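You operate a simulated robot arm through the tools that you are given. There is no shell and no other tool. Be economical: measure what you need, move in short steps, check, and stop when the job is done.

You run a simulated robot arm. Do the job below in one go: nothing can be reset, and whatever is moved stays where it is left.

TASK
Put things in order on the top of the writing desk. At the end: the black pot is in the grey small tub; the brown piece of cake from the top of the writing desk stands where the green paperweight stood; the green paperweight from the top of the writing desk stands where the cream bowl stood; the cream bowl from the top of the writing desk stands where the black pot stood; whatever was shut is shut again. Leave all else as you found it, and nothing knocked over.
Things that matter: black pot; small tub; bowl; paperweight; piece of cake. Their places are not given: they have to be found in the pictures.

It is judged by the outcome, as a careful person would: the job done as asked, and still so three seconds after it is handed in. It fails if anything else is knocked over, pushed out of place, dropped, spilled or broken.

THE ROBOT
A 6-joint arm with a two-finger parallel gripper, fixed in place. Base frame: the origin is at the foot of the arm, x ahead of it, y to its left, z up; the work surface is at about z = 0. Units: cm, rad, N and s.
With the tool pointing down near the work surface it reaches from about 18 to 46 cm from the base axis. Its first joint turns from -1.222 to 1.222 rad. Payload 1.9 kg.
Tool frame: the origin (TCP) lies between the finger pads and is the grasp point; the fingertips stand 2.3 cm ahead of it; z points along the fingers, y is the line along which they close. Largest opening 9.4 cm; finger width 3.8, thickness 1; the body of the gripper, 5.4 by 9.6 cm, starts 3.9 cm behind the TCP.
Orientation is that of the tool frame in the base frame, as a unit quaternion [w, x, y, z]. With the fingers straight down and closing along the base's y, the tool's x points along the base's -x, its y along +y and its z along -z.

THE INTERFACE
- The arm moves only by the tool servo_tool. Its argument "motion" is a list of rows, each an object of numbers (a shift or turn left out is 0, a gripper value left out holds the last): "x", "y", "z": the shift along the base's x, y, z in units of 40 mm (1.0 is 40 mm); "wx", "wy", "wz": the turn, a rotation vector about the base's x, y, z in units of 6 degrees (1.0 is 6 degrees); "hand": the finger opening in cm, from 0 to 9.4. In form: [{"x": .., "y": .., "z": .., "wx": .., "wy": .., "wz": .., "hand": ..}, ...]. A call has 1 to 12 rows; each row shifts and turns the commanded pose from where the row before left it. A call with a number of a shift or a turn outside -1 to 1 is refused whole. Each row takes 0.2 s and may step no farther than 5 cm and 0.15 rad from the row before; otherwise, or with a gripper value out of range, the whole call is refused. A pose out of reach is approached as far as the arm can. The call stops where the force on the tool passes 40 N (or 10 N more than at its start, if that is more) or the arm is blocked; 0.2 s more then pass. The fingers move at their own pace (about 10.8 cm/s each) and stop on an object; they squeeze with about 20 N. The grip force told is the motor's: it shows also when the fingers shut on nothing. Time passes only in rows, and 0.2 s behind the last, so rows that do not move let the fingers close. It gives the time, the measured TCP pose, the force on the tool (base axes), the opening and the grip force at its end, in the units of the frame above (readings bear some noise).
- Cameras (640 x 400 px; columns grow to the right, rows downward): "scene" is fixed at [4.78, 30.98, 41.55]; the picture's right is [-0.82, -0.57, 0.00], its down [-0.35, 0.51, -0.78] and it looks along [0.44, -0.65, -0.62] (base axes); focal length 230 px, centre (320, 200). "wrist" rides on the gripper at [-3.9, 0, -4.4] in the tool frame; the picture's right is [0.00, -1.00, 0.00], its down [0.97, 0.00, -0.24] and it looks along [0.24, 0.00, 0.97] (tool axes); focal length 218 px, centre (320, 200).
- snapshot(camera): a new picture of that camera. No time passes.
- measure_at(camera, pixels): there is no depth. For up to 12 entries [column, row, z] of the newest picture of that camera ("zoom" is the newest enlarged one), the place [x, y] in the base frame at which the ray of that pixel passes the height z, good to about 0.3 cm. No time passes.
- close_up(camera, box): a new picture of the part [left, top, right, bottom] of that camera's present view, enlarged. No time passes.
- finish_job(): hands the job in; it is judged then, once.

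Go step by step. Measure first, check grasps and placings, and put right what went wrong. The budget is 80 turns and 46 pictures, counting those below and the enlarged ones. Unless the task says otherwise, let go and move clear before handing in, and close with one line.

The tools are called after ">>>" as a command line: name --argument value ..., lists and objects as JSON in quotes. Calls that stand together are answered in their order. servo_tool: Moves the arm, as the interface text tells. Its arguments: {"type":"object","properties":{"motion":{"type":"array","items":{"type":"object","properties":{"x":{"type":"number"},"y":{"type":"number"},"z":{"type":"number"},"wx":{"type":"number"},"wy":{"type":"number"},"wz":{"type":"number"},"hand":{"type":"number"}}}}},"required":["motion"]} The other tools are called the same way: snapshot (camera) takes a picture; measure_at (camera, pixels) gives the place at which the rays of pixels pass given heights; close_up (camera, box) takes an enlarged picture of a part of a camera's view; finish_job () hands the job in.

At the start:

```text
clock: 0.0
position: [34.34, -11.0, 28.19]
ee_rot: [0.0, 0.001, 1.0, 0.0]
wrist_force: [-0.3, -1.3, 0.2]
grip_width: 9.4
grip_force: 0.0
```

scene: 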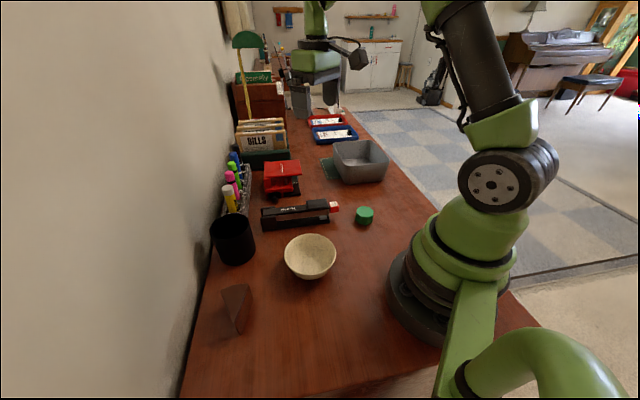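
wrist: 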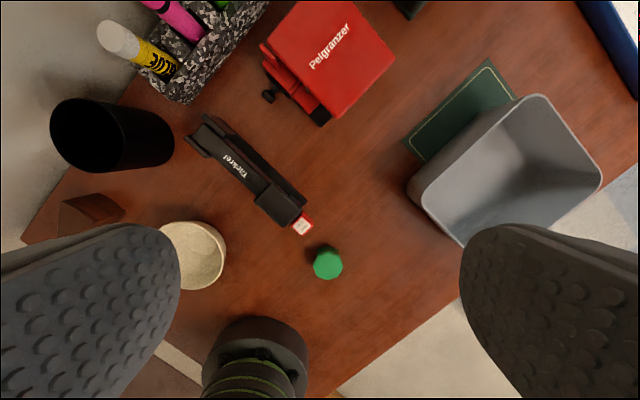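

The pictures show the black pot at scene (233,240), the cream bowl at (310,257), the brown cake at (236,308), the green paperweight at (364,215) and the tub at (360,162). I'll take close-ups of these and measure them.

>>> close_up --camera "scene" --box '[190, 190, 390, 340]'

>>> measure_at --camera "scene" --pixels '[[364, 222, 0], [364, 210, 2.5], [310, 277, 0], [310, 245, 5], [285, 250, 5], [336, 250, 5], [236, 264, 0], [211, 225, 9], [253, 225, 9], [237, 334, 0], [222, 290, 5], [250, 285, 5]]'

>>> measure_at --camera "wrist" --pixels '[[327, 265, 2], [198, 255, 5], [226, 255, 5], [92, 135, 9], [52, 130, 9], [135, 165, 0], [60, 203, 0], [125, 210, 0], [540, 95, 6], [600, 180, 6], [412, 185, 6], [462, 245, 6]]'

```text
2.67 times, centred on (290, 265) of scene
```

zoom: 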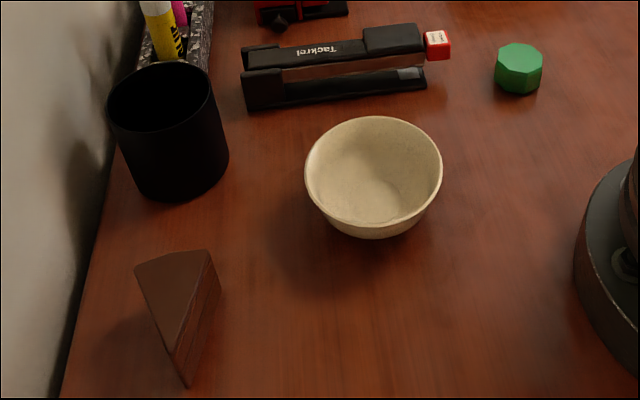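

```text
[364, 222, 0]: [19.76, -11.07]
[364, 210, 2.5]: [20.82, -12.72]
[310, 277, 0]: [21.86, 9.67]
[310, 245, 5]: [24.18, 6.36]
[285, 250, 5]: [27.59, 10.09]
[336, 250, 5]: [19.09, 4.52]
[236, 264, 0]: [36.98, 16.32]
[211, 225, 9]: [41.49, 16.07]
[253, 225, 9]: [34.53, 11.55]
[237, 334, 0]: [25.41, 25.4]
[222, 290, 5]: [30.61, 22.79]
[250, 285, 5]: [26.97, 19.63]
```

```text
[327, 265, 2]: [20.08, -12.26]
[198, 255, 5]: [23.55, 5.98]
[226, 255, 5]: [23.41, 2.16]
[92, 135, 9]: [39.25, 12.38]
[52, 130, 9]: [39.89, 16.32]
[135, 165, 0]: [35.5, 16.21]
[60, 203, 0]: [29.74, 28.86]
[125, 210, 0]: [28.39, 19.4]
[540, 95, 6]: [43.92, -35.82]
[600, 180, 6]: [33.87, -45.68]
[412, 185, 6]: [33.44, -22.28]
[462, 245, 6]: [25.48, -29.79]
```

The pot measures roughly 8 cm wide near (38,14), the bowl sits near (23,7), the cake near (28,22) and the paperweight near (20,-12). I'll move over the pot and bowl area for a better wrist view.

>>> servo_tool --motion '[{"x": -0.14, "y": 0.96}, {"x": -0.14, "y": 0.96}, {"x": -0.14, "y": 0.96}, {"x": -0.14, "y": 0.96}, {"x": -0.14, "y": 0.96}, {"x": -0.14, "y": 0.96}, {}]'

>>> snapshot --camera "wrist"

>>> snapshot --camera "scene"

```text
clock: 1.6
position: [30.77, 12.03, 28.25]
ee_rot: [0.0, 0.001, 1.0, 0.0]
wrist_force: [-0.3, 0.1, 0.6]
grip_width: 9.38
grip_force: 0.0
```

```text
42 pictures are left
```

wrist: 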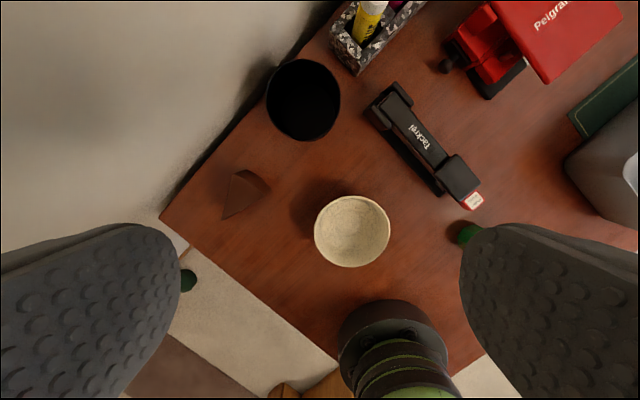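

```text
41 pictures are left
```

scene: 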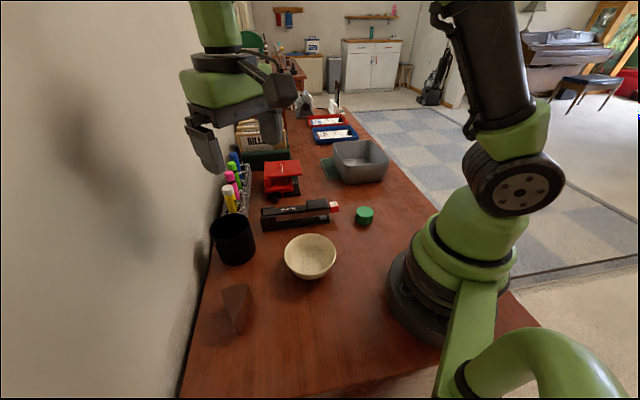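

The wrist view shows the pot rim centred near (303,99), the bowl near (352,231) and the cake near (243,193). I'll measure them here, along with the wall line from (160,215) to (340,0).

>>> close_up --camera "wrist" --box '[200, 40, 400, 280]'

>>> measure_at --camera "wrist" --pixels '[[266, 97, 9], [340, 97, 9], [303, 58, 9], [305, 141, 0], [266, 97, 7], [340, 97, 7], [314, 231, 5], [390, 231, 5], [352, 196, 5], [352, 267, 5], [160, 215, 0], [250, 105, 0]]'

>>> measure_at --camera "scene" --pixels '[[332, 143, 6], [384, 140, 6], [389, 160, 6], [345, 167, 6], [345, 184, 0], [386, 181, 0], [210, 225, 7], [254, 224, 7], [286, 253, 4], [336, 253, 4]]'

```text
1.67 times, centred on (300, 160) of wrist
```

zoom: 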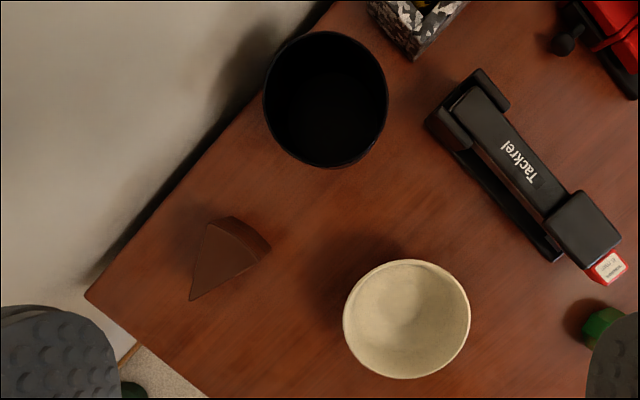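

```text
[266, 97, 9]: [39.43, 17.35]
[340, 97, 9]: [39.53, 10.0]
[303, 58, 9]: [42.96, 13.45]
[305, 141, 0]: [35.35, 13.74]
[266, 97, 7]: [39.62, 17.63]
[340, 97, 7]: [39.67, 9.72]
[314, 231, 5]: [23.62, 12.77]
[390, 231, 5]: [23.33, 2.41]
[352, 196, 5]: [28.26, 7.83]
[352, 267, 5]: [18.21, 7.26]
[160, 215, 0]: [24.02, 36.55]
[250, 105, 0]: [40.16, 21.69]
```

```text
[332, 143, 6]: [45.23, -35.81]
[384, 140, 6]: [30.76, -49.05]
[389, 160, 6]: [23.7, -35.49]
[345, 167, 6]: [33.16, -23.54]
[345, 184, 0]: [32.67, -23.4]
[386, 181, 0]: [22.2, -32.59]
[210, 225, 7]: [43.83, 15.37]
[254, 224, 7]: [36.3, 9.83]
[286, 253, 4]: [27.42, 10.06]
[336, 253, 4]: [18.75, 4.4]
```

The pot rim is about 7.8 cm wide and centred near (39.4,13.6) at about z=8. It stands about 6.5 cm from the wall edge, so I'll check the gripper's shape and the pot's neighbours.

>>> close_up --camera "scene" --box '[160, 0, 320, 100]'

>>> measure_at --camera "wrist" --pixels '[[368, 113, 4], [341, 45, 4], [358, 75, 4], [358, 75, 0], [365, 10, 12], [216, 217, 5], [216, 217, 0], [231, 172, 5], [271, 187, 5], [466, 234, 2], [600, 40, 3]]'

>>> close_up --camera "scene" --box '[190, 140, 290, 270]'

```text
4.00 times, centred on (240, 50) of scene
```

zoom: 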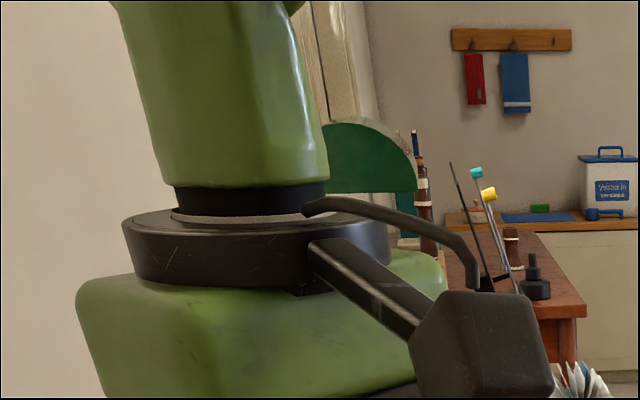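

```text
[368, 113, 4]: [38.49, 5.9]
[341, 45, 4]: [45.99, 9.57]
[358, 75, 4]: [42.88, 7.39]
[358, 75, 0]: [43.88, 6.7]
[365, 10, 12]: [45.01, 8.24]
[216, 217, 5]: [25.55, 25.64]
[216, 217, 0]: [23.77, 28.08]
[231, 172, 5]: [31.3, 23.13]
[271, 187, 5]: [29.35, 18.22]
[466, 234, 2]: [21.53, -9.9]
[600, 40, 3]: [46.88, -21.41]
```

```text
3.08 times, centred on (240, 205) of scene
```

zoom: 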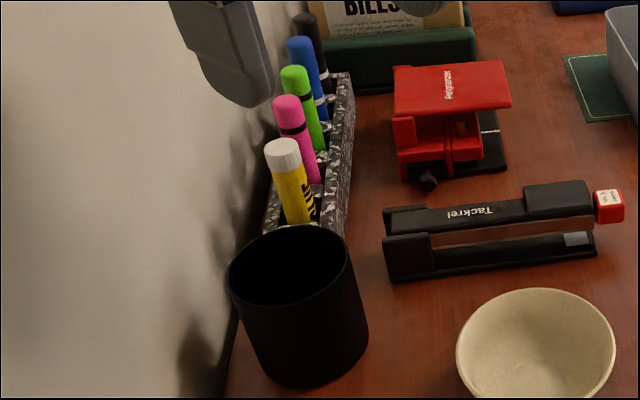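

The pot is clear on its cake side, so I'll grip its rim wall there, with the fingers closing along the wall direction. I turn +48° and hover over the rim point near (36.7,16.1).

>>> servo_tool --motion '[{"x": 0.18, "y": 0.13, "wz": 1, "hand": 4.0}, {"x": 0.18, "y": 0.13, "wz": 1}, {"x": 0.18, "y": 0.13, "wz": 1}, {"x": 0.18, "y": 0.13, "wz": 1}, {"x": 0.18, "y": 0.13, "wz": 1, "z": -0.8}, {"x": 0.18, "y": 0.13, "wz": 1, "z": -0.8}, {"x": 0.18, "y": 0.13, "wz": 1, "z": -0.8}, {"x": 0.2, "y": 0.12, "wz": 1, "z": -0.8}, {}, {}]'

>>> snapshot --camera "wrist"

>>> close_up --camera "scene" --box '[160, 130, 320, 270]'

```text
clock: 3.8
position: [36.82, 16.1, 15.34]
ee_rot: [0.001, -0.407, 0.914, 0.0]
wrist_force: [1.1, 0.2, -0.5]
grip_width: 4.0
grip_force: 0.1
```

```text
37 pictures are left
```

wrist: 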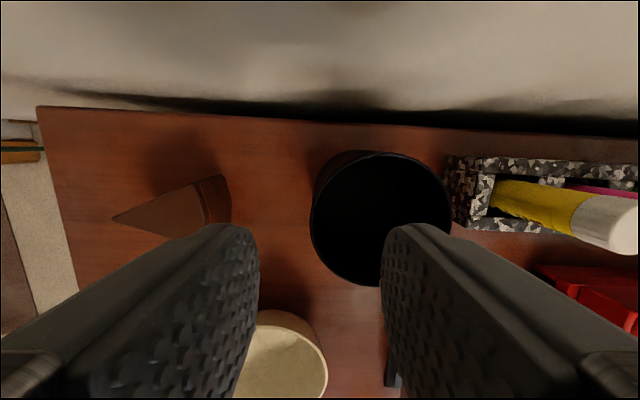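

```text
2.86 times, centred on (240, 200) of scene
```

zoom: 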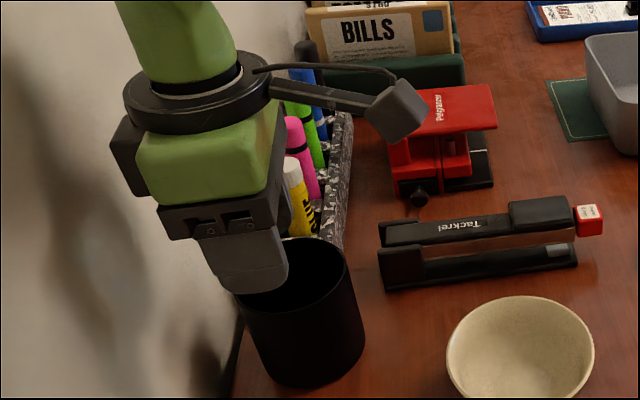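

The rim spans columns 311–453, with its centre on row 218. The left wall is about 0.4 cm left of the TCP axis, so I'll confirm the measurement.

>>> measure_at --camera "wrist" --pixels '[[311, 217, 8.3], [453, 217, 8.3], [382, 152, 8.3], [382, 286, 8.3], [340, 150, 0], [100, 110, 0], [500, 127, 0], [449, 160, 4], [449, 220, 4]]'

```text
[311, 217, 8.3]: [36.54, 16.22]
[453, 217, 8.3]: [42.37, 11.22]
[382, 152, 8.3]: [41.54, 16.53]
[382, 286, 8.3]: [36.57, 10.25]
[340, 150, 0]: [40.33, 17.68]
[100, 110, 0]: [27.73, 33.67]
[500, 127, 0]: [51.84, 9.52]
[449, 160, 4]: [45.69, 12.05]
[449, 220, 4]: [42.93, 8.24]
```

The pot centre is confirmed at about (39.3,13.6). I'll shift (-0.27,+0.25) so the fingers straddle the left rim wall, then descend to z≈6.6.

>>> servo_tool --motion '[{"x": -0.068, "y": 0.062, "z": -0.3}, {"z": -0.4}, {"z": -0.4}, {"z": -0.4}, {"z": -0.4}, {"z": -0.28}, {}]'

>>> snapshot --camera "wrist"

```text
clock: 5.4
position: [36.57, 16.64, 6.44]
ee_rot: [0.001, -0.406, 0.914, -0.001]
wrist_force: [0.4, 0.3, -0.3]
grip_width: 4.0
grip_force: 0.2
```

```text
35 pictures are left
```

wrist: 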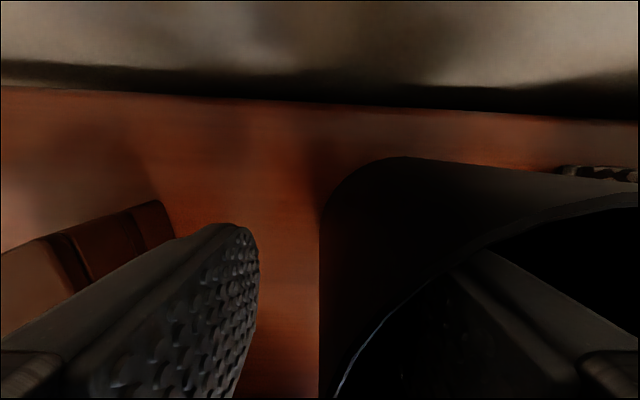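

The left finger is outside the pot and the right one is inside. I'll close on the wall.

>>> servo_tool --motion '[{"hand": 0}, {}, {}, {}]'

```text
clock: 6.4
position: [36.48, 16.57, 6.4]
ee_rot: [0.0, -0.406, 0.914, 0.0]
wrist_force: [1.0, 0.5, -0.1]
grip_width: 1.17
grip_force: 19.8
```

The fingers hold the wall at 1.17 cm opening and 19.8 N. I'll lift 14 cm straight up and check.

>>> servo_tool --motion '[{"z": 0.2}, {"z": 0.4}, {"z": 0.5}, {"z": 0.5}, {"z": 0.5}, {"z": 0.5}, {"z": 0.5}, {"z": 0.5}, {}]'

>>> snapshot --camera "scene"

```text
clock: 8.4
position: [36.4, 16.33, 20.79]
ee_rot: [0.0, -0.406, 0.914, -0.001]
wrist_force: [0.1, -0.5, -2.3]
grip_width: 1.18
grip_force: 20.2
```

```text
34 pictures are left
```

scene: 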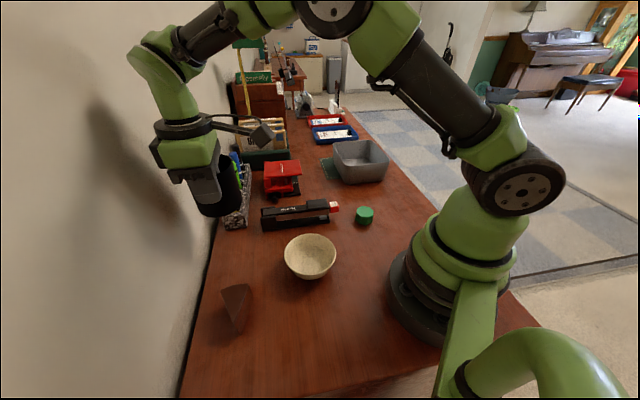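

The pot hangs upright, with its bottom about 14 cm up. I'll carry it at constant orientation towards the tub's near side.

>>> servo_tool --motion '[{"x": -0.15, "y": -0.9}, {"x": -0.15, "y": -0.9}, {"x": -0.15, "y": -0.9}, {"x": -0.15, "y": -0.9}, {"x": -0.15, "y": -0.9}, {"x": -0.15, "y": -0.9}, {"x": -0.15, "y": -0.9}, {"x": -0.15, "y": -0.9}, {"x": -0.15, "y": -0.9}, {"x": -0.15, "y": -0.9}, {}, {}]'

>>> snapshot --camera "wrist"

>>> close_up --camera "scene" --box '[260, 50, 420, 210]'

```text
clock: 11.0
position: [30.51, -19.39, 20.97]
ee_rot: [0.0, -0.407, 0.914, -0.001]
wrist_force: [0.0, 0.6, -3.6]
grip_width: 1.17
grip_force: 19.8
```

```text
33 pictures are left
```

wrist: 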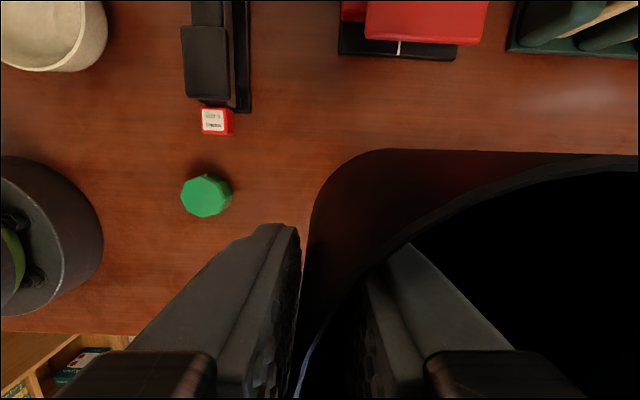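

```text
2.50 times, centred on (340, 130) of scene
```

zoom: 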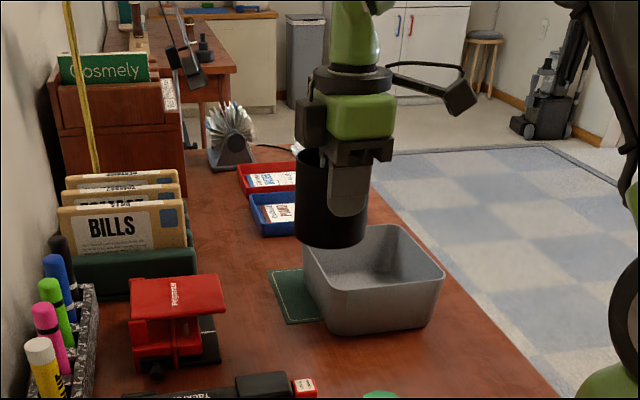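

The tub's rim spans roughly (33.4,-22.3), (43.9,-35.8), (33.9,-45.7) and (23.4,-32), so its centre is near (33.6,-34). I'll move the pot to about (33.2,-32.5), which puts the TCP near (30.4,-30.1), and check from the scene.

>>> servo_tool --motion '[{"y": -0.67}, {"y": -0.67}, {"y": -0.67}, {"y": -0.67}, {}, {}]'

>>> close_up --camera "scene" --box '[280, 60, 420, 200]'

>>> snapshot --camera "wrist"

```text
clock: 12.4
position: [30.73, -30.28, 20.97]
ee_rot: [0.0, -0.406, 0.914, -0.001]
wrist_force: [-0.4, -0.3, -2.9]
grip_width: 1.2
grip_force: 19.9
```

```text
2.86 times, centred on (350, 130) of scene
```

zoom: 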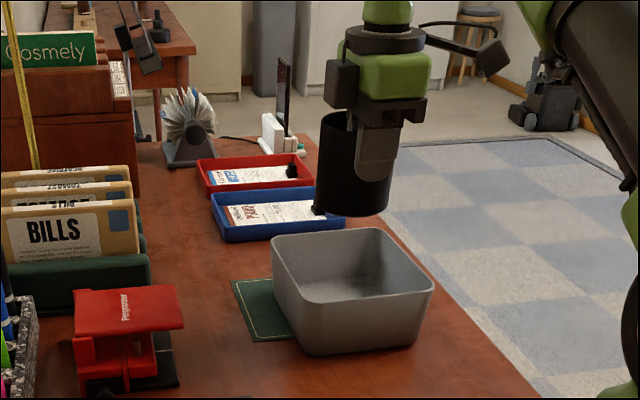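

```text
30 pictures are left
```

wrist: 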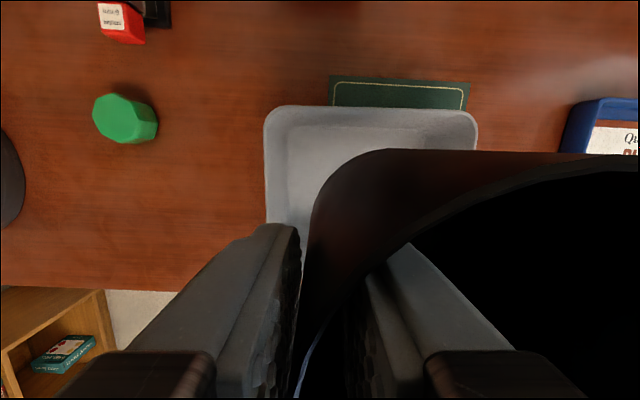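

The wrist view now shows the tub's wall-side edge with corners at (265,110) and (477,112). I'll measure them together with the zoomed rim.

>>> measure_at --camera "wrist" --pixels '[[264, 108, 6], [478, 110, 6], [264, 200, 6], [264, 108, 7.5], [478, 110, 7.5], [124, 119, 2], [285, 150, 0.5], [290, 120, 0.5], [98, 110, 0], [290, 220, 0.5]]'

>>> measure_at --camera "zoom" --pixels '[[271, 237, 6], [380, 228, 6], [434, 285, 6], [300, 300, 6], [271, 237, 7.5], [380, 228, 7.5], [434, 285, 7.5], [300, 300, 7.5], [310, 352, 0], [415, 345, 0], [309, 300, 0.5], [410, 290, 0.5]]'

```text
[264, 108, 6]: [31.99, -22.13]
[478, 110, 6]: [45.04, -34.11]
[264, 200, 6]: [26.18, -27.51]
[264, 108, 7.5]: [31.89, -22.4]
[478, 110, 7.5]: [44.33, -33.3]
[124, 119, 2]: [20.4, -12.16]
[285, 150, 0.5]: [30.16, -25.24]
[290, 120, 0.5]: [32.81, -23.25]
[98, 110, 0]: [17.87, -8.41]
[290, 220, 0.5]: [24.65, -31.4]
```

```text
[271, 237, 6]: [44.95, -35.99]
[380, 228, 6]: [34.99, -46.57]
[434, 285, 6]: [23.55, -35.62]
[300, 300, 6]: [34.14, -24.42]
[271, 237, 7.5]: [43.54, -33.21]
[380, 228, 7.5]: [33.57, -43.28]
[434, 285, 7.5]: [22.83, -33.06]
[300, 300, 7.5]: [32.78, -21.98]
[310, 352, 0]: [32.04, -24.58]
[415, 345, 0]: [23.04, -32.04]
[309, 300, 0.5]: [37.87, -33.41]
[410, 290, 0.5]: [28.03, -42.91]
```

Both cameras agree on a rim height of about 7.5 with the tub centre at (33.2,-32.8). The pot is at about (33.4,-32.7), so I'll lower it.

>>> servo_tool --motion '[{"z": -0.4}, {"z": -0.5}, {"z": -0.5}, {"z": -0.5}, {"z": -0.5}, {"z": -0.4}, {"z": -0.3}, {"z": -0.15}, {}]'

>>> close_up --camera "scene" --box '[280, 60, 420, 200]'

```text
clock: 14.4
position: [30.52, -30.12, 7.99]
ee_rot: [0.0, -0.406, 0.914, -0.001]
wrist_force: [-0.3, 0.6, -3.2]
grip_width: 1.19
grip_force: 19.8
```

```text
2.86 times, centred on (350, 130) of scene
```

zoom: 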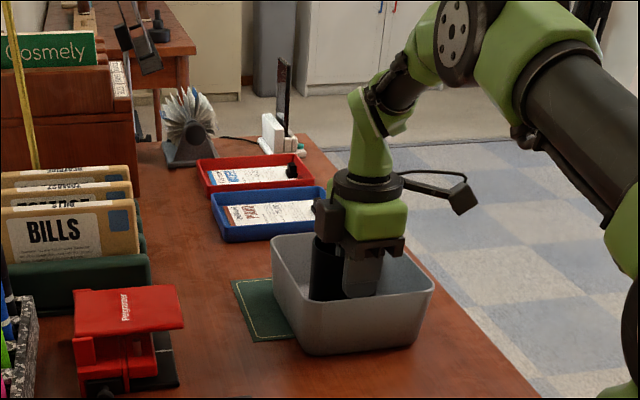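

The pot is inside the tub and clear of its walls. I'll lower it the last bit slowly, watching the force.

>>> servo_tool --motion '[{"z": -0.06}, {"z": -0.06}, {"z": -0.06}, {"z": -0.06}, {}]'

```text
clock: 15.6
position: [30.45, -30.37, 7.04]
ee_rot: [0.001, -0.406, 0.914, -0.001]
wrist_force: [0.3, -0.6, -3.3]
grip_width: 1.2
grip_force: 19.7
```

>>> servo_tool --motion '[{"z": -0.04}, {"z": -0.04}, {"z": -0.03}, {}]'

```text
clock: 16.6
position: [30.54, -30.34, 6.68]
ee_rot: [0.0, -0.407, 0.914, -0.003]
wrist_force: [4.1, -0.4, 13.8]
grip_width: 1.18
grip_force: 20.1
```

The force rose to +14 N, so the pot is on the tub floor. I'll open the fingers gently and rise.

>>> servo_tool --motion '[{"z": 0.03}, {"hand": 2.6}, {}, {}, {"z": 0.4}, {"z": 0.6}, {"z": 0.8}, {"z": 0.8}, {"z": 0.8}, {}]'

>>> close_up --camera "scene" --box '[280, 60, 420, 200]'

```text
clock: 18.8
position: [30.48, -30.46, 20.47]
ee_rot: [0.0, -0.406, 0.914, 0.0]
wrist_force: [0.1, -0.1, -0.2]
grip_width: 2.6
grip_force: 0.1
```

```text
2.86 times, centred on (350, 130) of scene
```

zoom: 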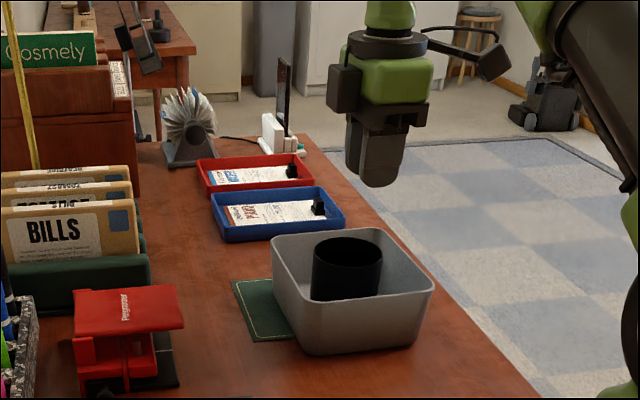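

The pot stands upright in the tub. Next is the bowl: it measures about 10.2 cm across, centred at (23.4,7.5), so I'll grip it by its +y rim wall. I'll move to hover near (23.4,12.2) while turning back 48°.

>>> servo_tool --motion '[{"x": -0.16, "y": 0.97, "wz": -0.727}, {"x": -0.16, "y": 0.97, "wz": -0.727}, {"x": -0.16, "y": 0.97, "wz": -0.727}, {"x": -0.16, "y": 0.97, "wz": -0.727}, {"x": -0.16, "y": 0.97, "wz": -0.727}, {"x": -0.16, "y": 0.97, "wz": -0.727}, {"x": -0.16, "y": 0.97, "wz": -0.727}, {"x": -0.16, "y": 0.97, "wz": -0.727}, {"x": -0.16, "y": 0.97, "wz": -0.727}, {"x": -0.16, "y": 0.97, "wz": -0.727, "hand": 3.4}, {"x": -0.16, "y": 0.97, "wz": -0.727}, {}]'

>>> servo_tool --motion '[{"z": -0.8}, {"z": -0.8}, {"z": -0.2}, {}]'

>>> snapshot --camera "wrist"

>>> snapshot --camera "scene"

```text
clock: 21.4
position: [23.38, 12.43, 20.36]
ee_rot: [0.0, 0.001, 1.0, -0.001]
wrist_force: [0.1, -0.3, 0.1]
grip_width: 3.39
grip_force: 0.0
```

```text
clock: 22.4
position: [23.2, 12.41, 13.13]
ee_rot: [0.0, 0.001, 1.0, 0.0]
wrist_force: [-0.6, -0.1, 0.4]
grip_width: 3.4
grip_force: 0.1
```

```text
27 pictures are left
```

wrist: 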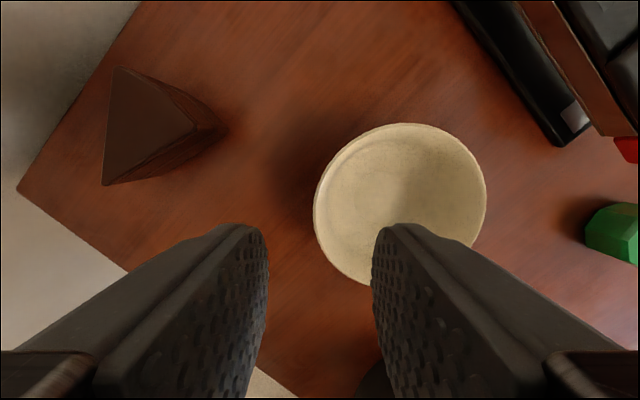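

```text
26 pictures are left
```

scene: 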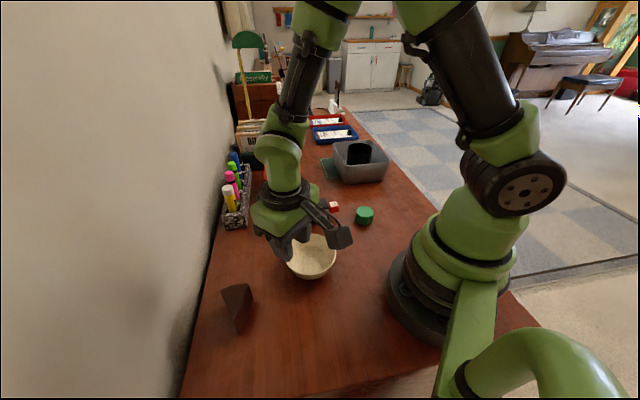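

The bowl rim spans columns 313–486 and rows 123–287. I'll measure it along with the cake's corners from here.

>>> measure_at --camera "wrist" --pixels '[[313, 208, 5], [486, 196, 5], [400, 123, 5], [395, 287, 5], [313, 208, 4], [486, 196, 4], [400, 123, 4], [395, 287, 4], [118, 67, 5], [102, 185, 5], [195, 128, 5], [228, 130, 0]]'

>>> close_up --camera "wrist" --box '[80, 40, 260, 200]'

```text
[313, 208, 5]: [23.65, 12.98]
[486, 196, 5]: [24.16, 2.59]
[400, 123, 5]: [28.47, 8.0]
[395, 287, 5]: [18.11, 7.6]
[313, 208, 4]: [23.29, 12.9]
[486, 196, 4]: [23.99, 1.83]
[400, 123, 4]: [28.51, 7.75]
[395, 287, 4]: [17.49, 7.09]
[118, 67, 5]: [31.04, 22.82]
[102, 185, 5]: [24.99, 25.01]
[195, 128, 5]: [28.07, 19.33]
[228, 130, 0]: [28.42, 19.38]
```

```text
2.50 times, centred on (170, 120) of wrist
```

zoom: 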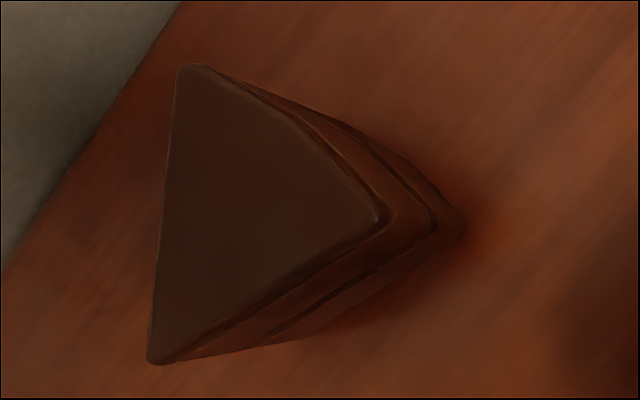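

The bowl centre is at about (23.45,7.65), with the rim at z≈5 and its left wall near y=12.6. I'll descend so the fingertips reach about 2 cm below the rim.

>>> servo_tool --motion '[{"x": 0.05, "y": -0.02, "z": -0.4}, {"z": -0.5}, {"z": -0.5}, {"z": -0.4}, {"z": -0.17}, {}]'

>>> snapshot --camera "wrist"

```text
clock: 23.8
position: [23.73, 12.26, 5.38]
ee_rot: [0.0, -0.001, 1.0, -0.001]
wrist_force: [-0.2, 0.3, -0.6]
grip_width: 3.36
grip_force: 0.1
```

```text
24 pictures are left
```

wrist: 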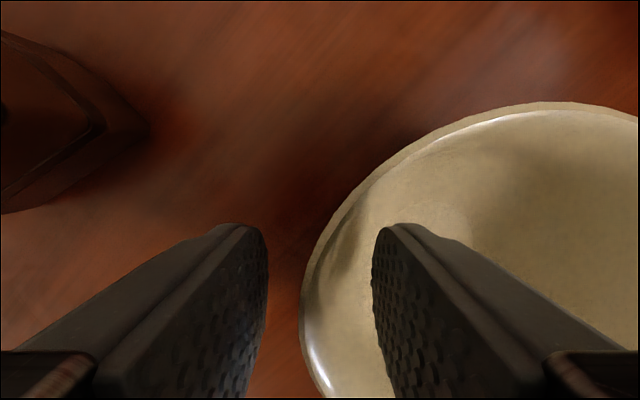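

The fingers straddle the rim and line up with it: the leftmost rim point is at (302,300). I'll close.

>>> servo_tool --motion '[{"hand": 0}, {}, {}, {}]'

>>> servo_tool --motion '[{"z": 0.15}, {"z": 0.35}, {"z": 0.5}, {"z": 0.5}, {"z": 0.5}, {"z": 0.5}, {}]'

>>> snapshot --camera "wrist"

>>> close_up --camera "scene" --box '[200, 150, 380, 330]'

```text
clock: 24.8
position: [23.65, 12.22, 5.27]
ee_rot: [0.0, 0.001, 1.0, -0.001]
wrist_force: [-1.6, 3.3, 10.8]
grip_width: 1.64
grip_force: 19.9
```

```text
clock: 26.4
position: [23.61, 12.41, 15.2]
ee_rot: [0.0, 0.0, 1.0, 0.0]
wrist_force: [0.3, -0.4, -1.5]
grip_width: 0.73
grip_force: 19.9
```

```text
23 pictures are left
```

wrist: 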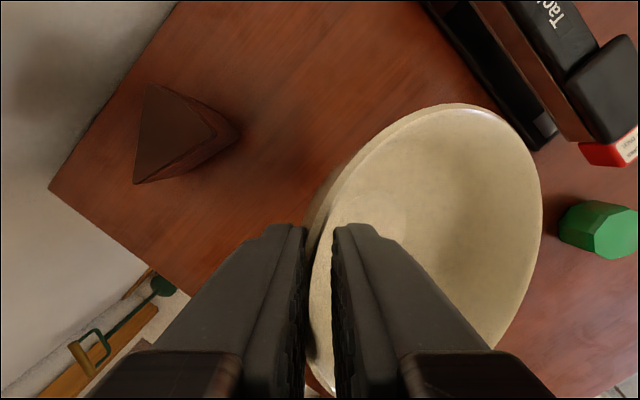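

```text
2.22 times, centred on (290, 240) of scene
```

zoom: 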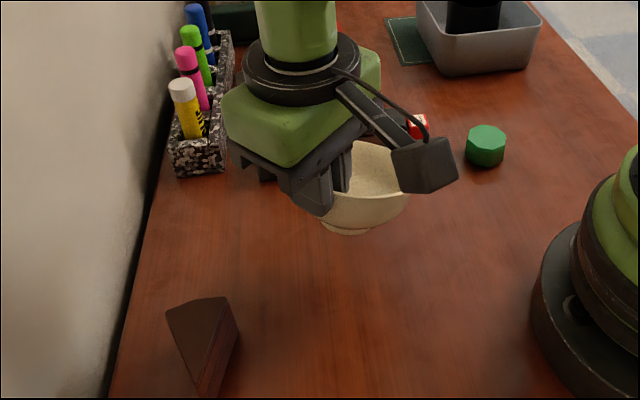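

The bowl is held with its wall flush to the pads (0.73 cm opening), so it droops about 20–25° away from the gripper. I'll carry it to the pot's old place, turn +48°, then tilt the tool back to level the bowl and check.

>>> servo_tool --motion '[{"x": 0.15, "y": 0.1, "wz": 1}, {"x": 0.35, "y": 0.18, "wz": 1}, {"x": 0.4, "y": 0.143, "wz": 1}, {"x": 0.4, "y": 0.143, "wz": 1}, {"x": 0.4, "y": 0.143, "wz": 1}, {"x": 0.4, "y": 0.143, "wz": 1}, {"x": 0.4, "y": 0.143, "wz": 1}, {"x": 0.4, "y": 0.143, "wz": 1}, {"wx": -0.32, "wy": -0.356}, {"wx": -0.64, "wy": -0.712}, {"wx": -0.64, "wy": -0.712}, {"wx": -0.64, "wy": -0.712}]'

>>> close_up --camera "scene" --box '[160, 130, 320, 290]'

>>> snapshot --camera "wrist"

```text
clock: 29.0
position: [35.29, 16.95, 15.28]
ee_rot: [0.072, -0.399, 0.9, -0.161]
wrist_force: [-0.2, -0.9, -1.8]
grip_width: 0.7
grip_force: 19.8
```

```text
2.50 times, centred on (240, 210) of scene
```

zoom: 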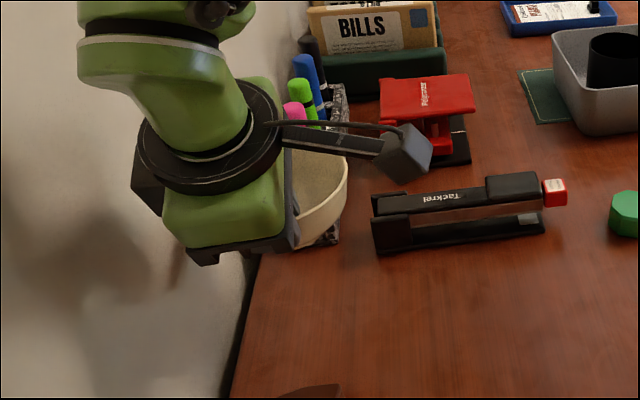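

```text
20 pictures are left
```

wrist: 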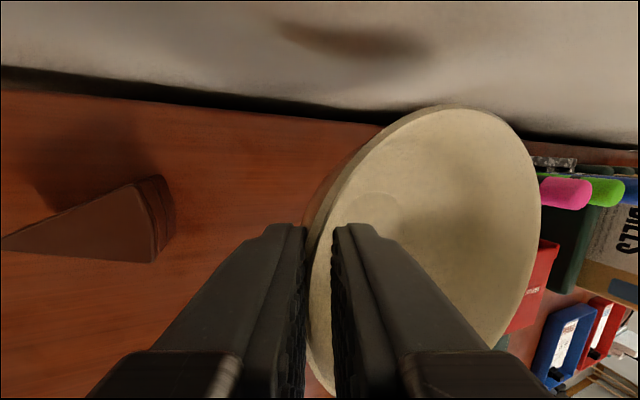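

The rim geometry gives a droop of about 23.5° and I've tilted 20.3°, so I'll add 3°. Then I'll fine-shift +0.25 cm in x and descend to about z=6.8.

>>> servo_tool --motion '[{"x": 0.06, "wx": -0.33, "wy": -0.37}, {"z": -0.4}, {"z": -0.5}, {"z": -0.5}, {"z": -0.4}, {"z": -0.3}, {}]'

>>> close_up --camera "scene" --box '[170, 170, 310, 290]'

```text
clock: 30.6
position: [35.39, 16.84, 7.12]
ee_rot: [0.08, -0.398, 0.895, -0.184]
wrist_force: [0.5, -0.6, -1.1]
grip_width: 0.66
grip_force: 19.7
```

```text
3.33 times, centred on (240, 230) of scene
```

zoom: 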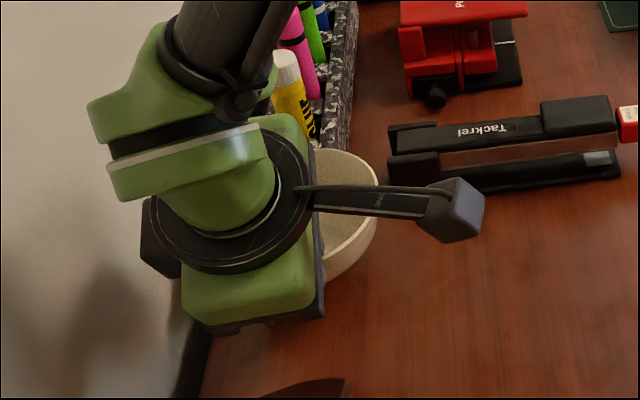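

The bowl looks level and clear of the pens and stapler. I'll lower it slowly to contact, expected at about z≈5.3.

>>> servo_tool --motion '[{"z": -0.12}, {"z": -0.12}, {"z": -0.1}, {"z": -0.05}, {}]'

```text
clock: 31.8
position: [35.74, 16.94, 5.38]
ee_rot: [0.082, -0.397, 0.895, -0.183]
wrist_force: [-1.3, -2.4, 5.9]
grip_width: 0.67
grip_force: 20.1
```

Contact shows at z=5.4 with about 7 N. I'll open a little and retract along the tool axis.

>>> servo_tool --motion '[{"z": -0.02}, {"hand": 2.0}, {}, {}, {"x": -0.087, "y": 0.078, "z": 0.276}, {"x": -0.145, "y": 0.13, "z": 0.46}, {"x": -0.145, "y": 0.13, "z": 0.46}, {"z": 0.7}, {"z": 0.7}, {}]'

>>> snapshot --camera "wrist"

>>> close_up --camera "scene" --box '[170, 170, 310, 290]'

```text
clock: 34.0
position: [34.08, 18.56, 15.65]
ee_rot: [0.082, -0.399, 0.894, -0.184]
wrist_force: [0.0, 0.1, 0.2]
grip_width: 1.98
grip_force: 0.1
```

```text
18 pictures are left
```

wrist: 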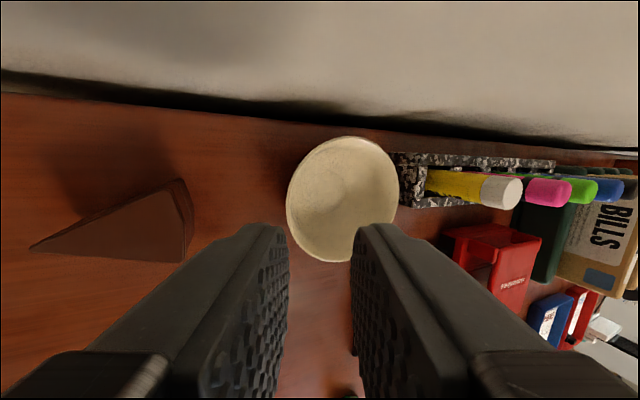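

```text
3.33 times, centred on (240, 230) of scene
```

zoom: 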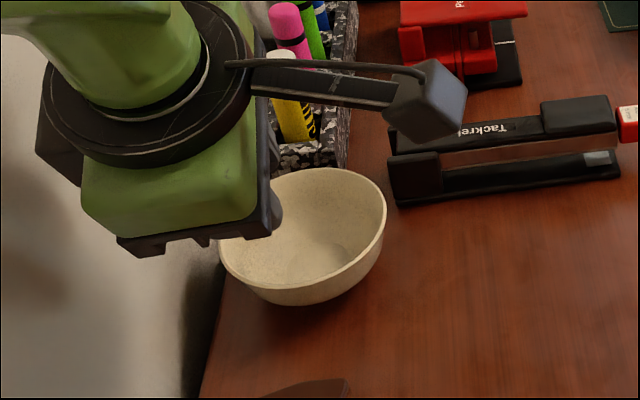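

The bowl stands upright. I'll measure its rim centre in both views.

>>> measure_at --camera "wrist" --pixels '[[286, 203, 5], [399, 195, 5], [350, 136, 5], [333, 262, 5]]'

>>> measure_at --camera "zoom" --pixels '[[218, 240, 5], [387, 220, 5], [300, 290, 5], [315, 167, 5]]'

```text
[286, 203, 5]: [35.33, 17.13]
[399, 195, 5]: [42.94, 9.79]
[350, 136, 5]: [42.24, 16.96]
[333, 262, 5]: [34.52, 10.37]
```

```text
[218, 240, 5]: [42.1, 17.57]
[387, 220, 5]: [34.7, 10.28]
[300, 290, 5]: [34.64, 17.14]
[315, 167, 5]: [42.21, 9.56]
```

The bowl centre is at about (38.7,13.6), within about 0.6 cm of the pot's old spot. Next I'll level the tool and move above the paperweight at about (20.3,-12.3).

>>> servo_tool --motion '[{"wx": 0.6425, "wy": 0.7155, "z": 0.2}, {"wx": 0.6425, "wy": 0.7155, "z": 0.2}, {"wx": 0.6425, "wy": 0.7155}, {"wx": 0.6425, "wy": 0.7155}, {"x": -0.43, "y": -0.965, "hand": 7}, {"x": -0.43, "y": -0.965}, {"x": -0.43, "y": -0.965}, {"x": -0.43, "y": -0.965}, {"x": -0.43, "y": -0.965}, {"x": -0.43, "y": -0.965}, {"x": -0.43, "y": -0.965}, {"x": -0.43, "y": -0.965}]'

>>> servo_tool --motion '[{"z": -0.6}, {"z": -0.6}, {}]'

>>> snapshot --camera "wrist"

```text
clock: 36.6
position: [20.36, -12.63, 17.15]
ee_rot: [0.0, -0.407, 0.914, -0.001]
wrist_force: [-0.3, -0.4, -0.1]
grip_width: 6.99
grip_force: 0.0
```

```text
clock: 37.4
position: [20.25, -12.53, 12.69]
ee_rot: [0.001, -0.406, 0.914, -0.001]
wrist_force: [-0.2, -1.1, 0.5]
grip_width: 6.98
grip_force: 0.1
```

```text
16 pictures are left
```

wrist: 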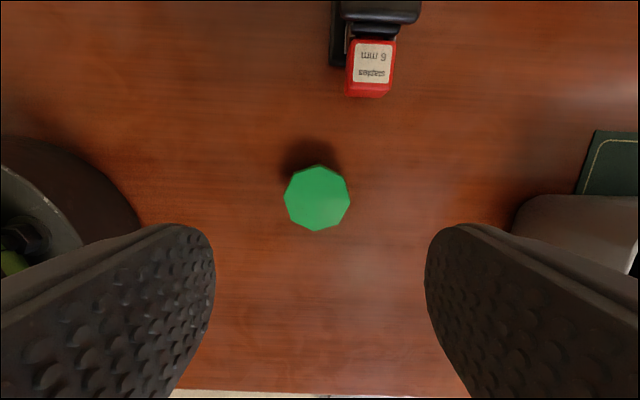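

The paperweight spans columns 284–350 and rows 165–231. I'll measure its centre.

>>> measure_at --camera "wrist" --pixels '[[284, 198, 2.2], [350, 198, 2.2], [317, 165, 2.2], [317, 231, 2.2], [317, 198, 2.2]]'

```text
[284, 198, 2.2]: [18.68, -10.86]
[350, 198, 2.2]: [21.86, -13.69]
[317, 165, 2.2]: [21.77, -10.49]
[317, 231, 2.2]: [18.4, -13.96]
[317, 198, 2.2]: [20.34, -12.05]
```

The centre is (20.3,-12.25) and the width is about 4.3 cm. I'll shift +0.25 in y, descend to z≈2.8 and grip.

>>> servo_tool --motion '[{"x": 0.01, "y": 0.06, "z": -0.5}, {"z": -0.6}, {"z": -0.6}, {"z": -0.5}, {"z": -0.27}, {}]'

>>> servo_tool --motion '[{"hand": 3}, {}, {}, {"hand": 2}, {}]'

```text
clock: 38.8
position: [20.34, -12.43, 2.47]
ee_rot: [0.0, -0.407, 0.913, 0.0]
wrist_force: [0.3, -0.6, 0.2]
grip_width: 7.01
grip_force: 0.1
```

```text
clock: 40.0
position: [20.41, -12.37, 2.49]
ee_rot: [0.0, -0.406, 0.914, -0.001]
wrist_force: [0.4, 0.4, 0.2]
grip_width: 4.69
grip_force: 19.6
```

The paperweight is held at 4.69 cm and 19.6 N. I'll lift it and carry it to the bowl's old place at (23.4,7.6).

>>> servo_tool --motion '[{"z": 0.4}, {"z": 0.9}, {"z": 1.0}, {"x": 0.083, "y": 0.555, "wz": -1}, {"x": 0.083, "y": 0.555, "wz": -1}, {"x": 0.083, "y": 0.555, "wz": -1}, {"x": 0.083, "y": 0.555, "wz": -1}, {"x": 0.083, "y": 0.555, "wz": -1}, {"x": 0.083, "y": 0.555, "wz": -1}, {"x": 0.083, "y": 0.555, "wz": -1}, {"x": 0.083, "y": 0.555, "wz": -1}, {"x": 0.083, "y": 0.555, "wz": -1}]'

>>> snapshot --camera "wrist"

```text
clock: 42.6
position: [23.42, 7.54, 11.86]
ee_rot: [0.0, 0.054, 0.999, -0.002]
wrist_force: [-0.3, 0.1, -1.5]
grip_width: 4.67
grip_force: 20.5
```

```text
15 pictures are left
```

wrist: 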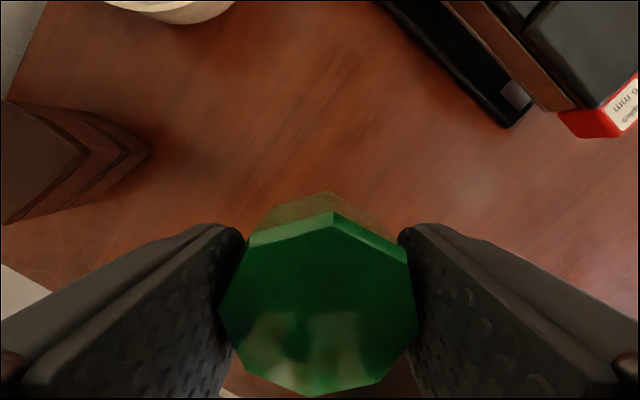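

The paperweight is level in the grip and the spot is clear. I'll lower it to the grip height, about 2.55.

>>> servo_tool --motion '[{"z": -0.5}, {"z": -0.6}, {"z": -0.5}, {"z": -0.4}, {"z": -0.2}, {"z": -0.08}, {"z": -0.03}, {}]'

```text
clock: 44.4
position: [23.12, 7.72, 2.41]
ee_rot: [0.0, 0.053, 0.999, -0.001]
wrist_force: [-1.3, 1.7, 4.3]
grip_width: 4.7
grip_force: 19.6
```

It touches the desk with about 4 N. I'll release and rise clear.

>>> servo_tool --motion '[{"hand": 7.0}, {}, {}, {"z": 0.4}, {"z": 0.9}, {"z": 1}, {"z": 1}, {}]'

>>> snapshot --camera "wrist"

```text
clock: 46.2
position: [23.25, 7.67, 15.65]
ee_rot: [0.0, 0.053, 0.999, -0.001]
wrist_force: [-0.1, 0.1, 0.8]
grip_width: 7.0
grip_force: 0.1
```

```text
14 pictures are left
```

wrist: 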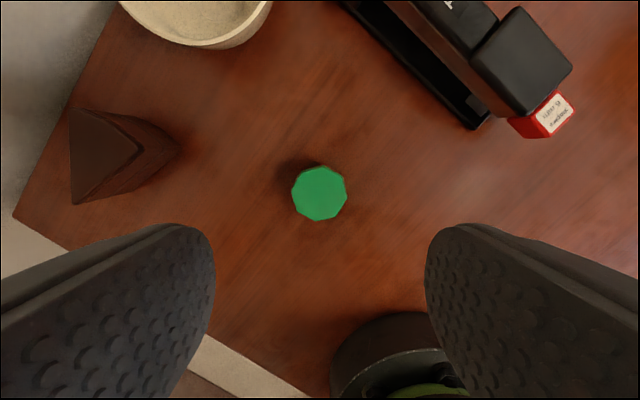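

The paperweight stands at about (23.3,7.7). The cake is a wedge with its tip at (25,25) and its crust face centred at (29.5,21), about 6 cm long. I'll grip it tip to crust, so I move above (27.3,23) and turn +54°.

>>> servo_tool --motion '[{"x": 0.1125, "y": 0.427, "wz": 1, "hand": 9.0}, {"x": 0.1125, "y": 0.427, "wz": 1}, {"x": 0.1125, "y": 0.427, "wz": 1}, {"x": 0.1125, "y": 0.427, "wz": 1}, {"x": 0.1125, "y": 0.427, "wz": 1}, {"x": 0.1125, "y": 0.427, "wz": 1}, {"x": 0.1125, "y": 0.427, "wz": 1}, {"x": 0.1125, "y": 0.427, "wz": 1}, {"x": 0.1125, "y": 0.427, "wz": 1}, {}]'

>>> snapshot --camera "wrist"

>>> close_up --camera "scene" --box '[190, 260, 290, 350]'

```text
clock: 48.4
position: [27.22, 23.1, 15.65]
ee_rot: [0.0, -0.407, 0.914, -0.001]
wrist_force: [0.2, -0.2, 0.4]
grip_width: 8.96
grip_force: 0.0
```

```text
13 pictures are left
```

wrist: 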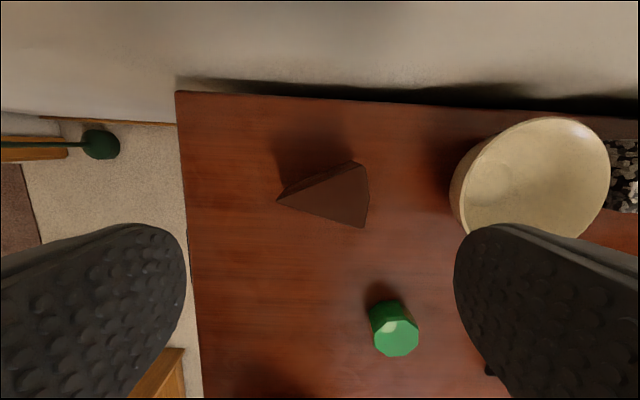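

```text
4.44 times, centred on (240, 305) of scene
```

zoom: 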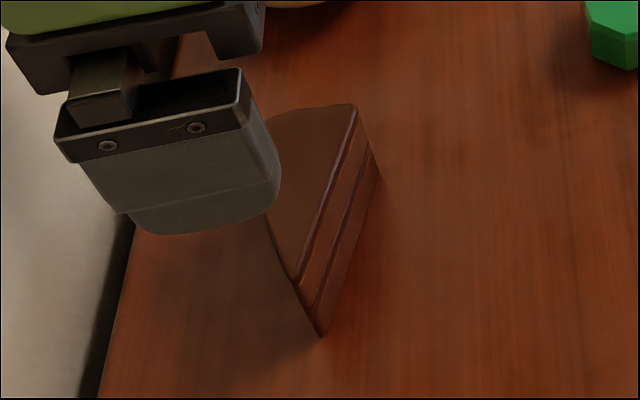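

The tip top shows at wrist (279,199) and the crust corners at (355,162) and (363,228). I'll measure these for height and centre.

>>> measure_at --camera "wrist" --pixels '[[278, 199, 4], [278, 199, 5], [356, 163, 4], [356, 163, 5], [363, 227, 4], [363, 227, 5], [369, 190, 4], [369, 209, 0]]'

>>> measure_at --camera "zoom" --pixels '[[320, 335, 0], [295, 279, 3], [295, 279, 4], [295, 279, 5], [378, 178, 0], [355, 105, 4], [355, 105, 5]]'

```text
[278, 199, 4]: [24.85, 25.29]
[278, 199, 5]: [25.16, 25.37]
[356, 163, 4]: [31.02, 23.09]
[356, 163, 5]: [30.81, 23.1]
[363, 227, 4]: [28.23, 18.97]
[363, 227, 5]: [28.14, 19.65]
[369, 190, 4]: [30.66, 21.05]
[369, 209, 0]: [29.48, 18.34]
```

```text
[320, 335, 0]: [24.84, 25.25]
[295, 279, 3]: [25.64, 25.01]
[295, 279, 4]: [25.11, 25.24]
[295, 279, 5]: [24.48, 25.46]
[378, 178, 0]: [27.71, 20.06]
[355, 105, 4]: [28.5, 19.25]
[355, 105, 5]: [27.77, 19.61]
```

The cake is about 4.5 cm tall and its axis lines up with the tool. I'll shift (+0.25,-0.15), descend to z≈3 and close gently.

>>> servo_tool --motion '[{"x": 0.0625, "y": -0.0375, "z": -0.6}, {"z": -0.7}, {"z": -0.7}, {"z": -0.6}, {"z": -0.4}, {"z": -0.15}, {}]'

>>> snapshot --camera "wrist"

```text
clock: 50.0
position: [27.64, 22.76, 3.11]
ee_rot: [0.0, -0.407, 0.914, -0.001]
wrist_force: [0.0, 0.0, 0.5]
grip_width: 8.98
grip_force: 0.1
```

```text
11 pictures are left
```

wrist: 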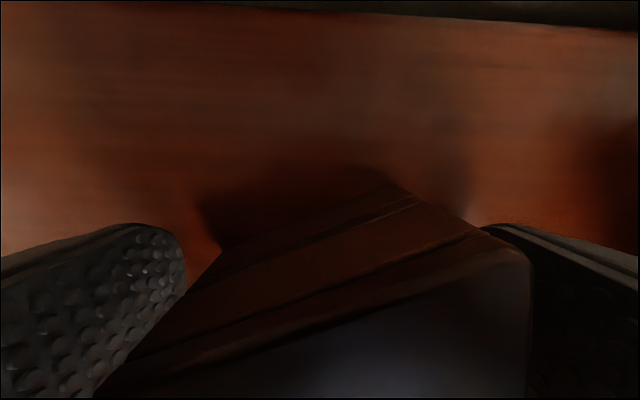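

The cake lies between the fingers. I'll close.

>>> servo_tool --motion '[{"hand": 7.4}, {"hand": 6.5}, {"hand": 5.5}, {"hand": 5}, {}, {}]'

>>> snapshot --camera "wrist"

```text
clock: 51.4
position: [27.65, 22.74, 3.02]
ee_rot: [0.001, -0.406, 0.914, -0.001]
wrist_force: [-0.2, 0.2, -0.7]
grip_width: 7.17
grip_force: 8.1
```

```text
10 pictures are left
```

wrist: 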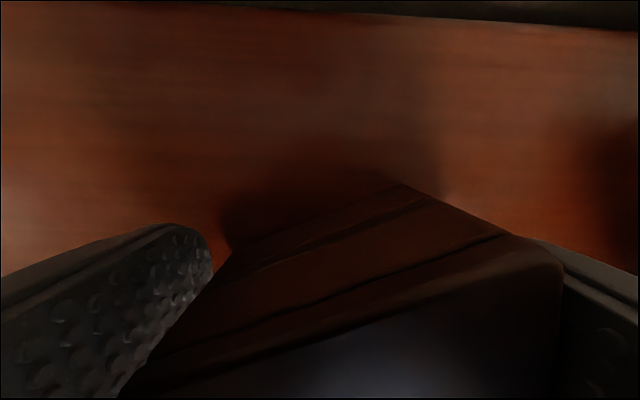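

It is gripped at 7.17 cm but only 8 N, so I'll squeeze to full force and lift a little.

>>> servo_tool --motion '[{"hand": 3}, {}, {}, {"z": 0.1}, {"z": 0.3}, {"z": 0.5}, {}]'

>>> close_up --camera "scene" --box '[160, 230, 300, 350]'

```text
clock: 53.0
position: [27.57, 22.9, 6.66]
ee_rot: [0.0, -0.407, 0.914, 0.0]
wrist_force: [0.3, 0.1, -1.0]
grip_width: 7.19
grip_force: 8.1
```

```text
3.33 times, centred on (230, 290) of scene
```

zoom: 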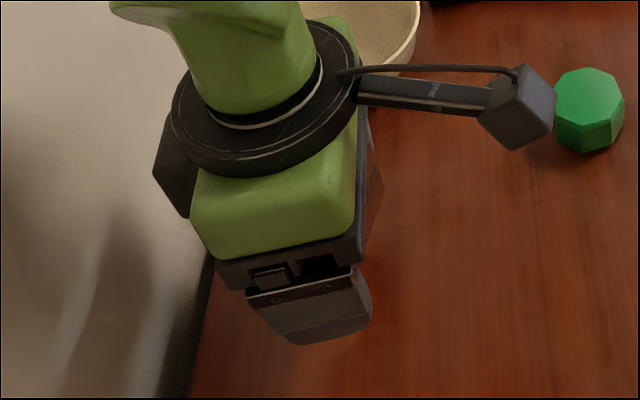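

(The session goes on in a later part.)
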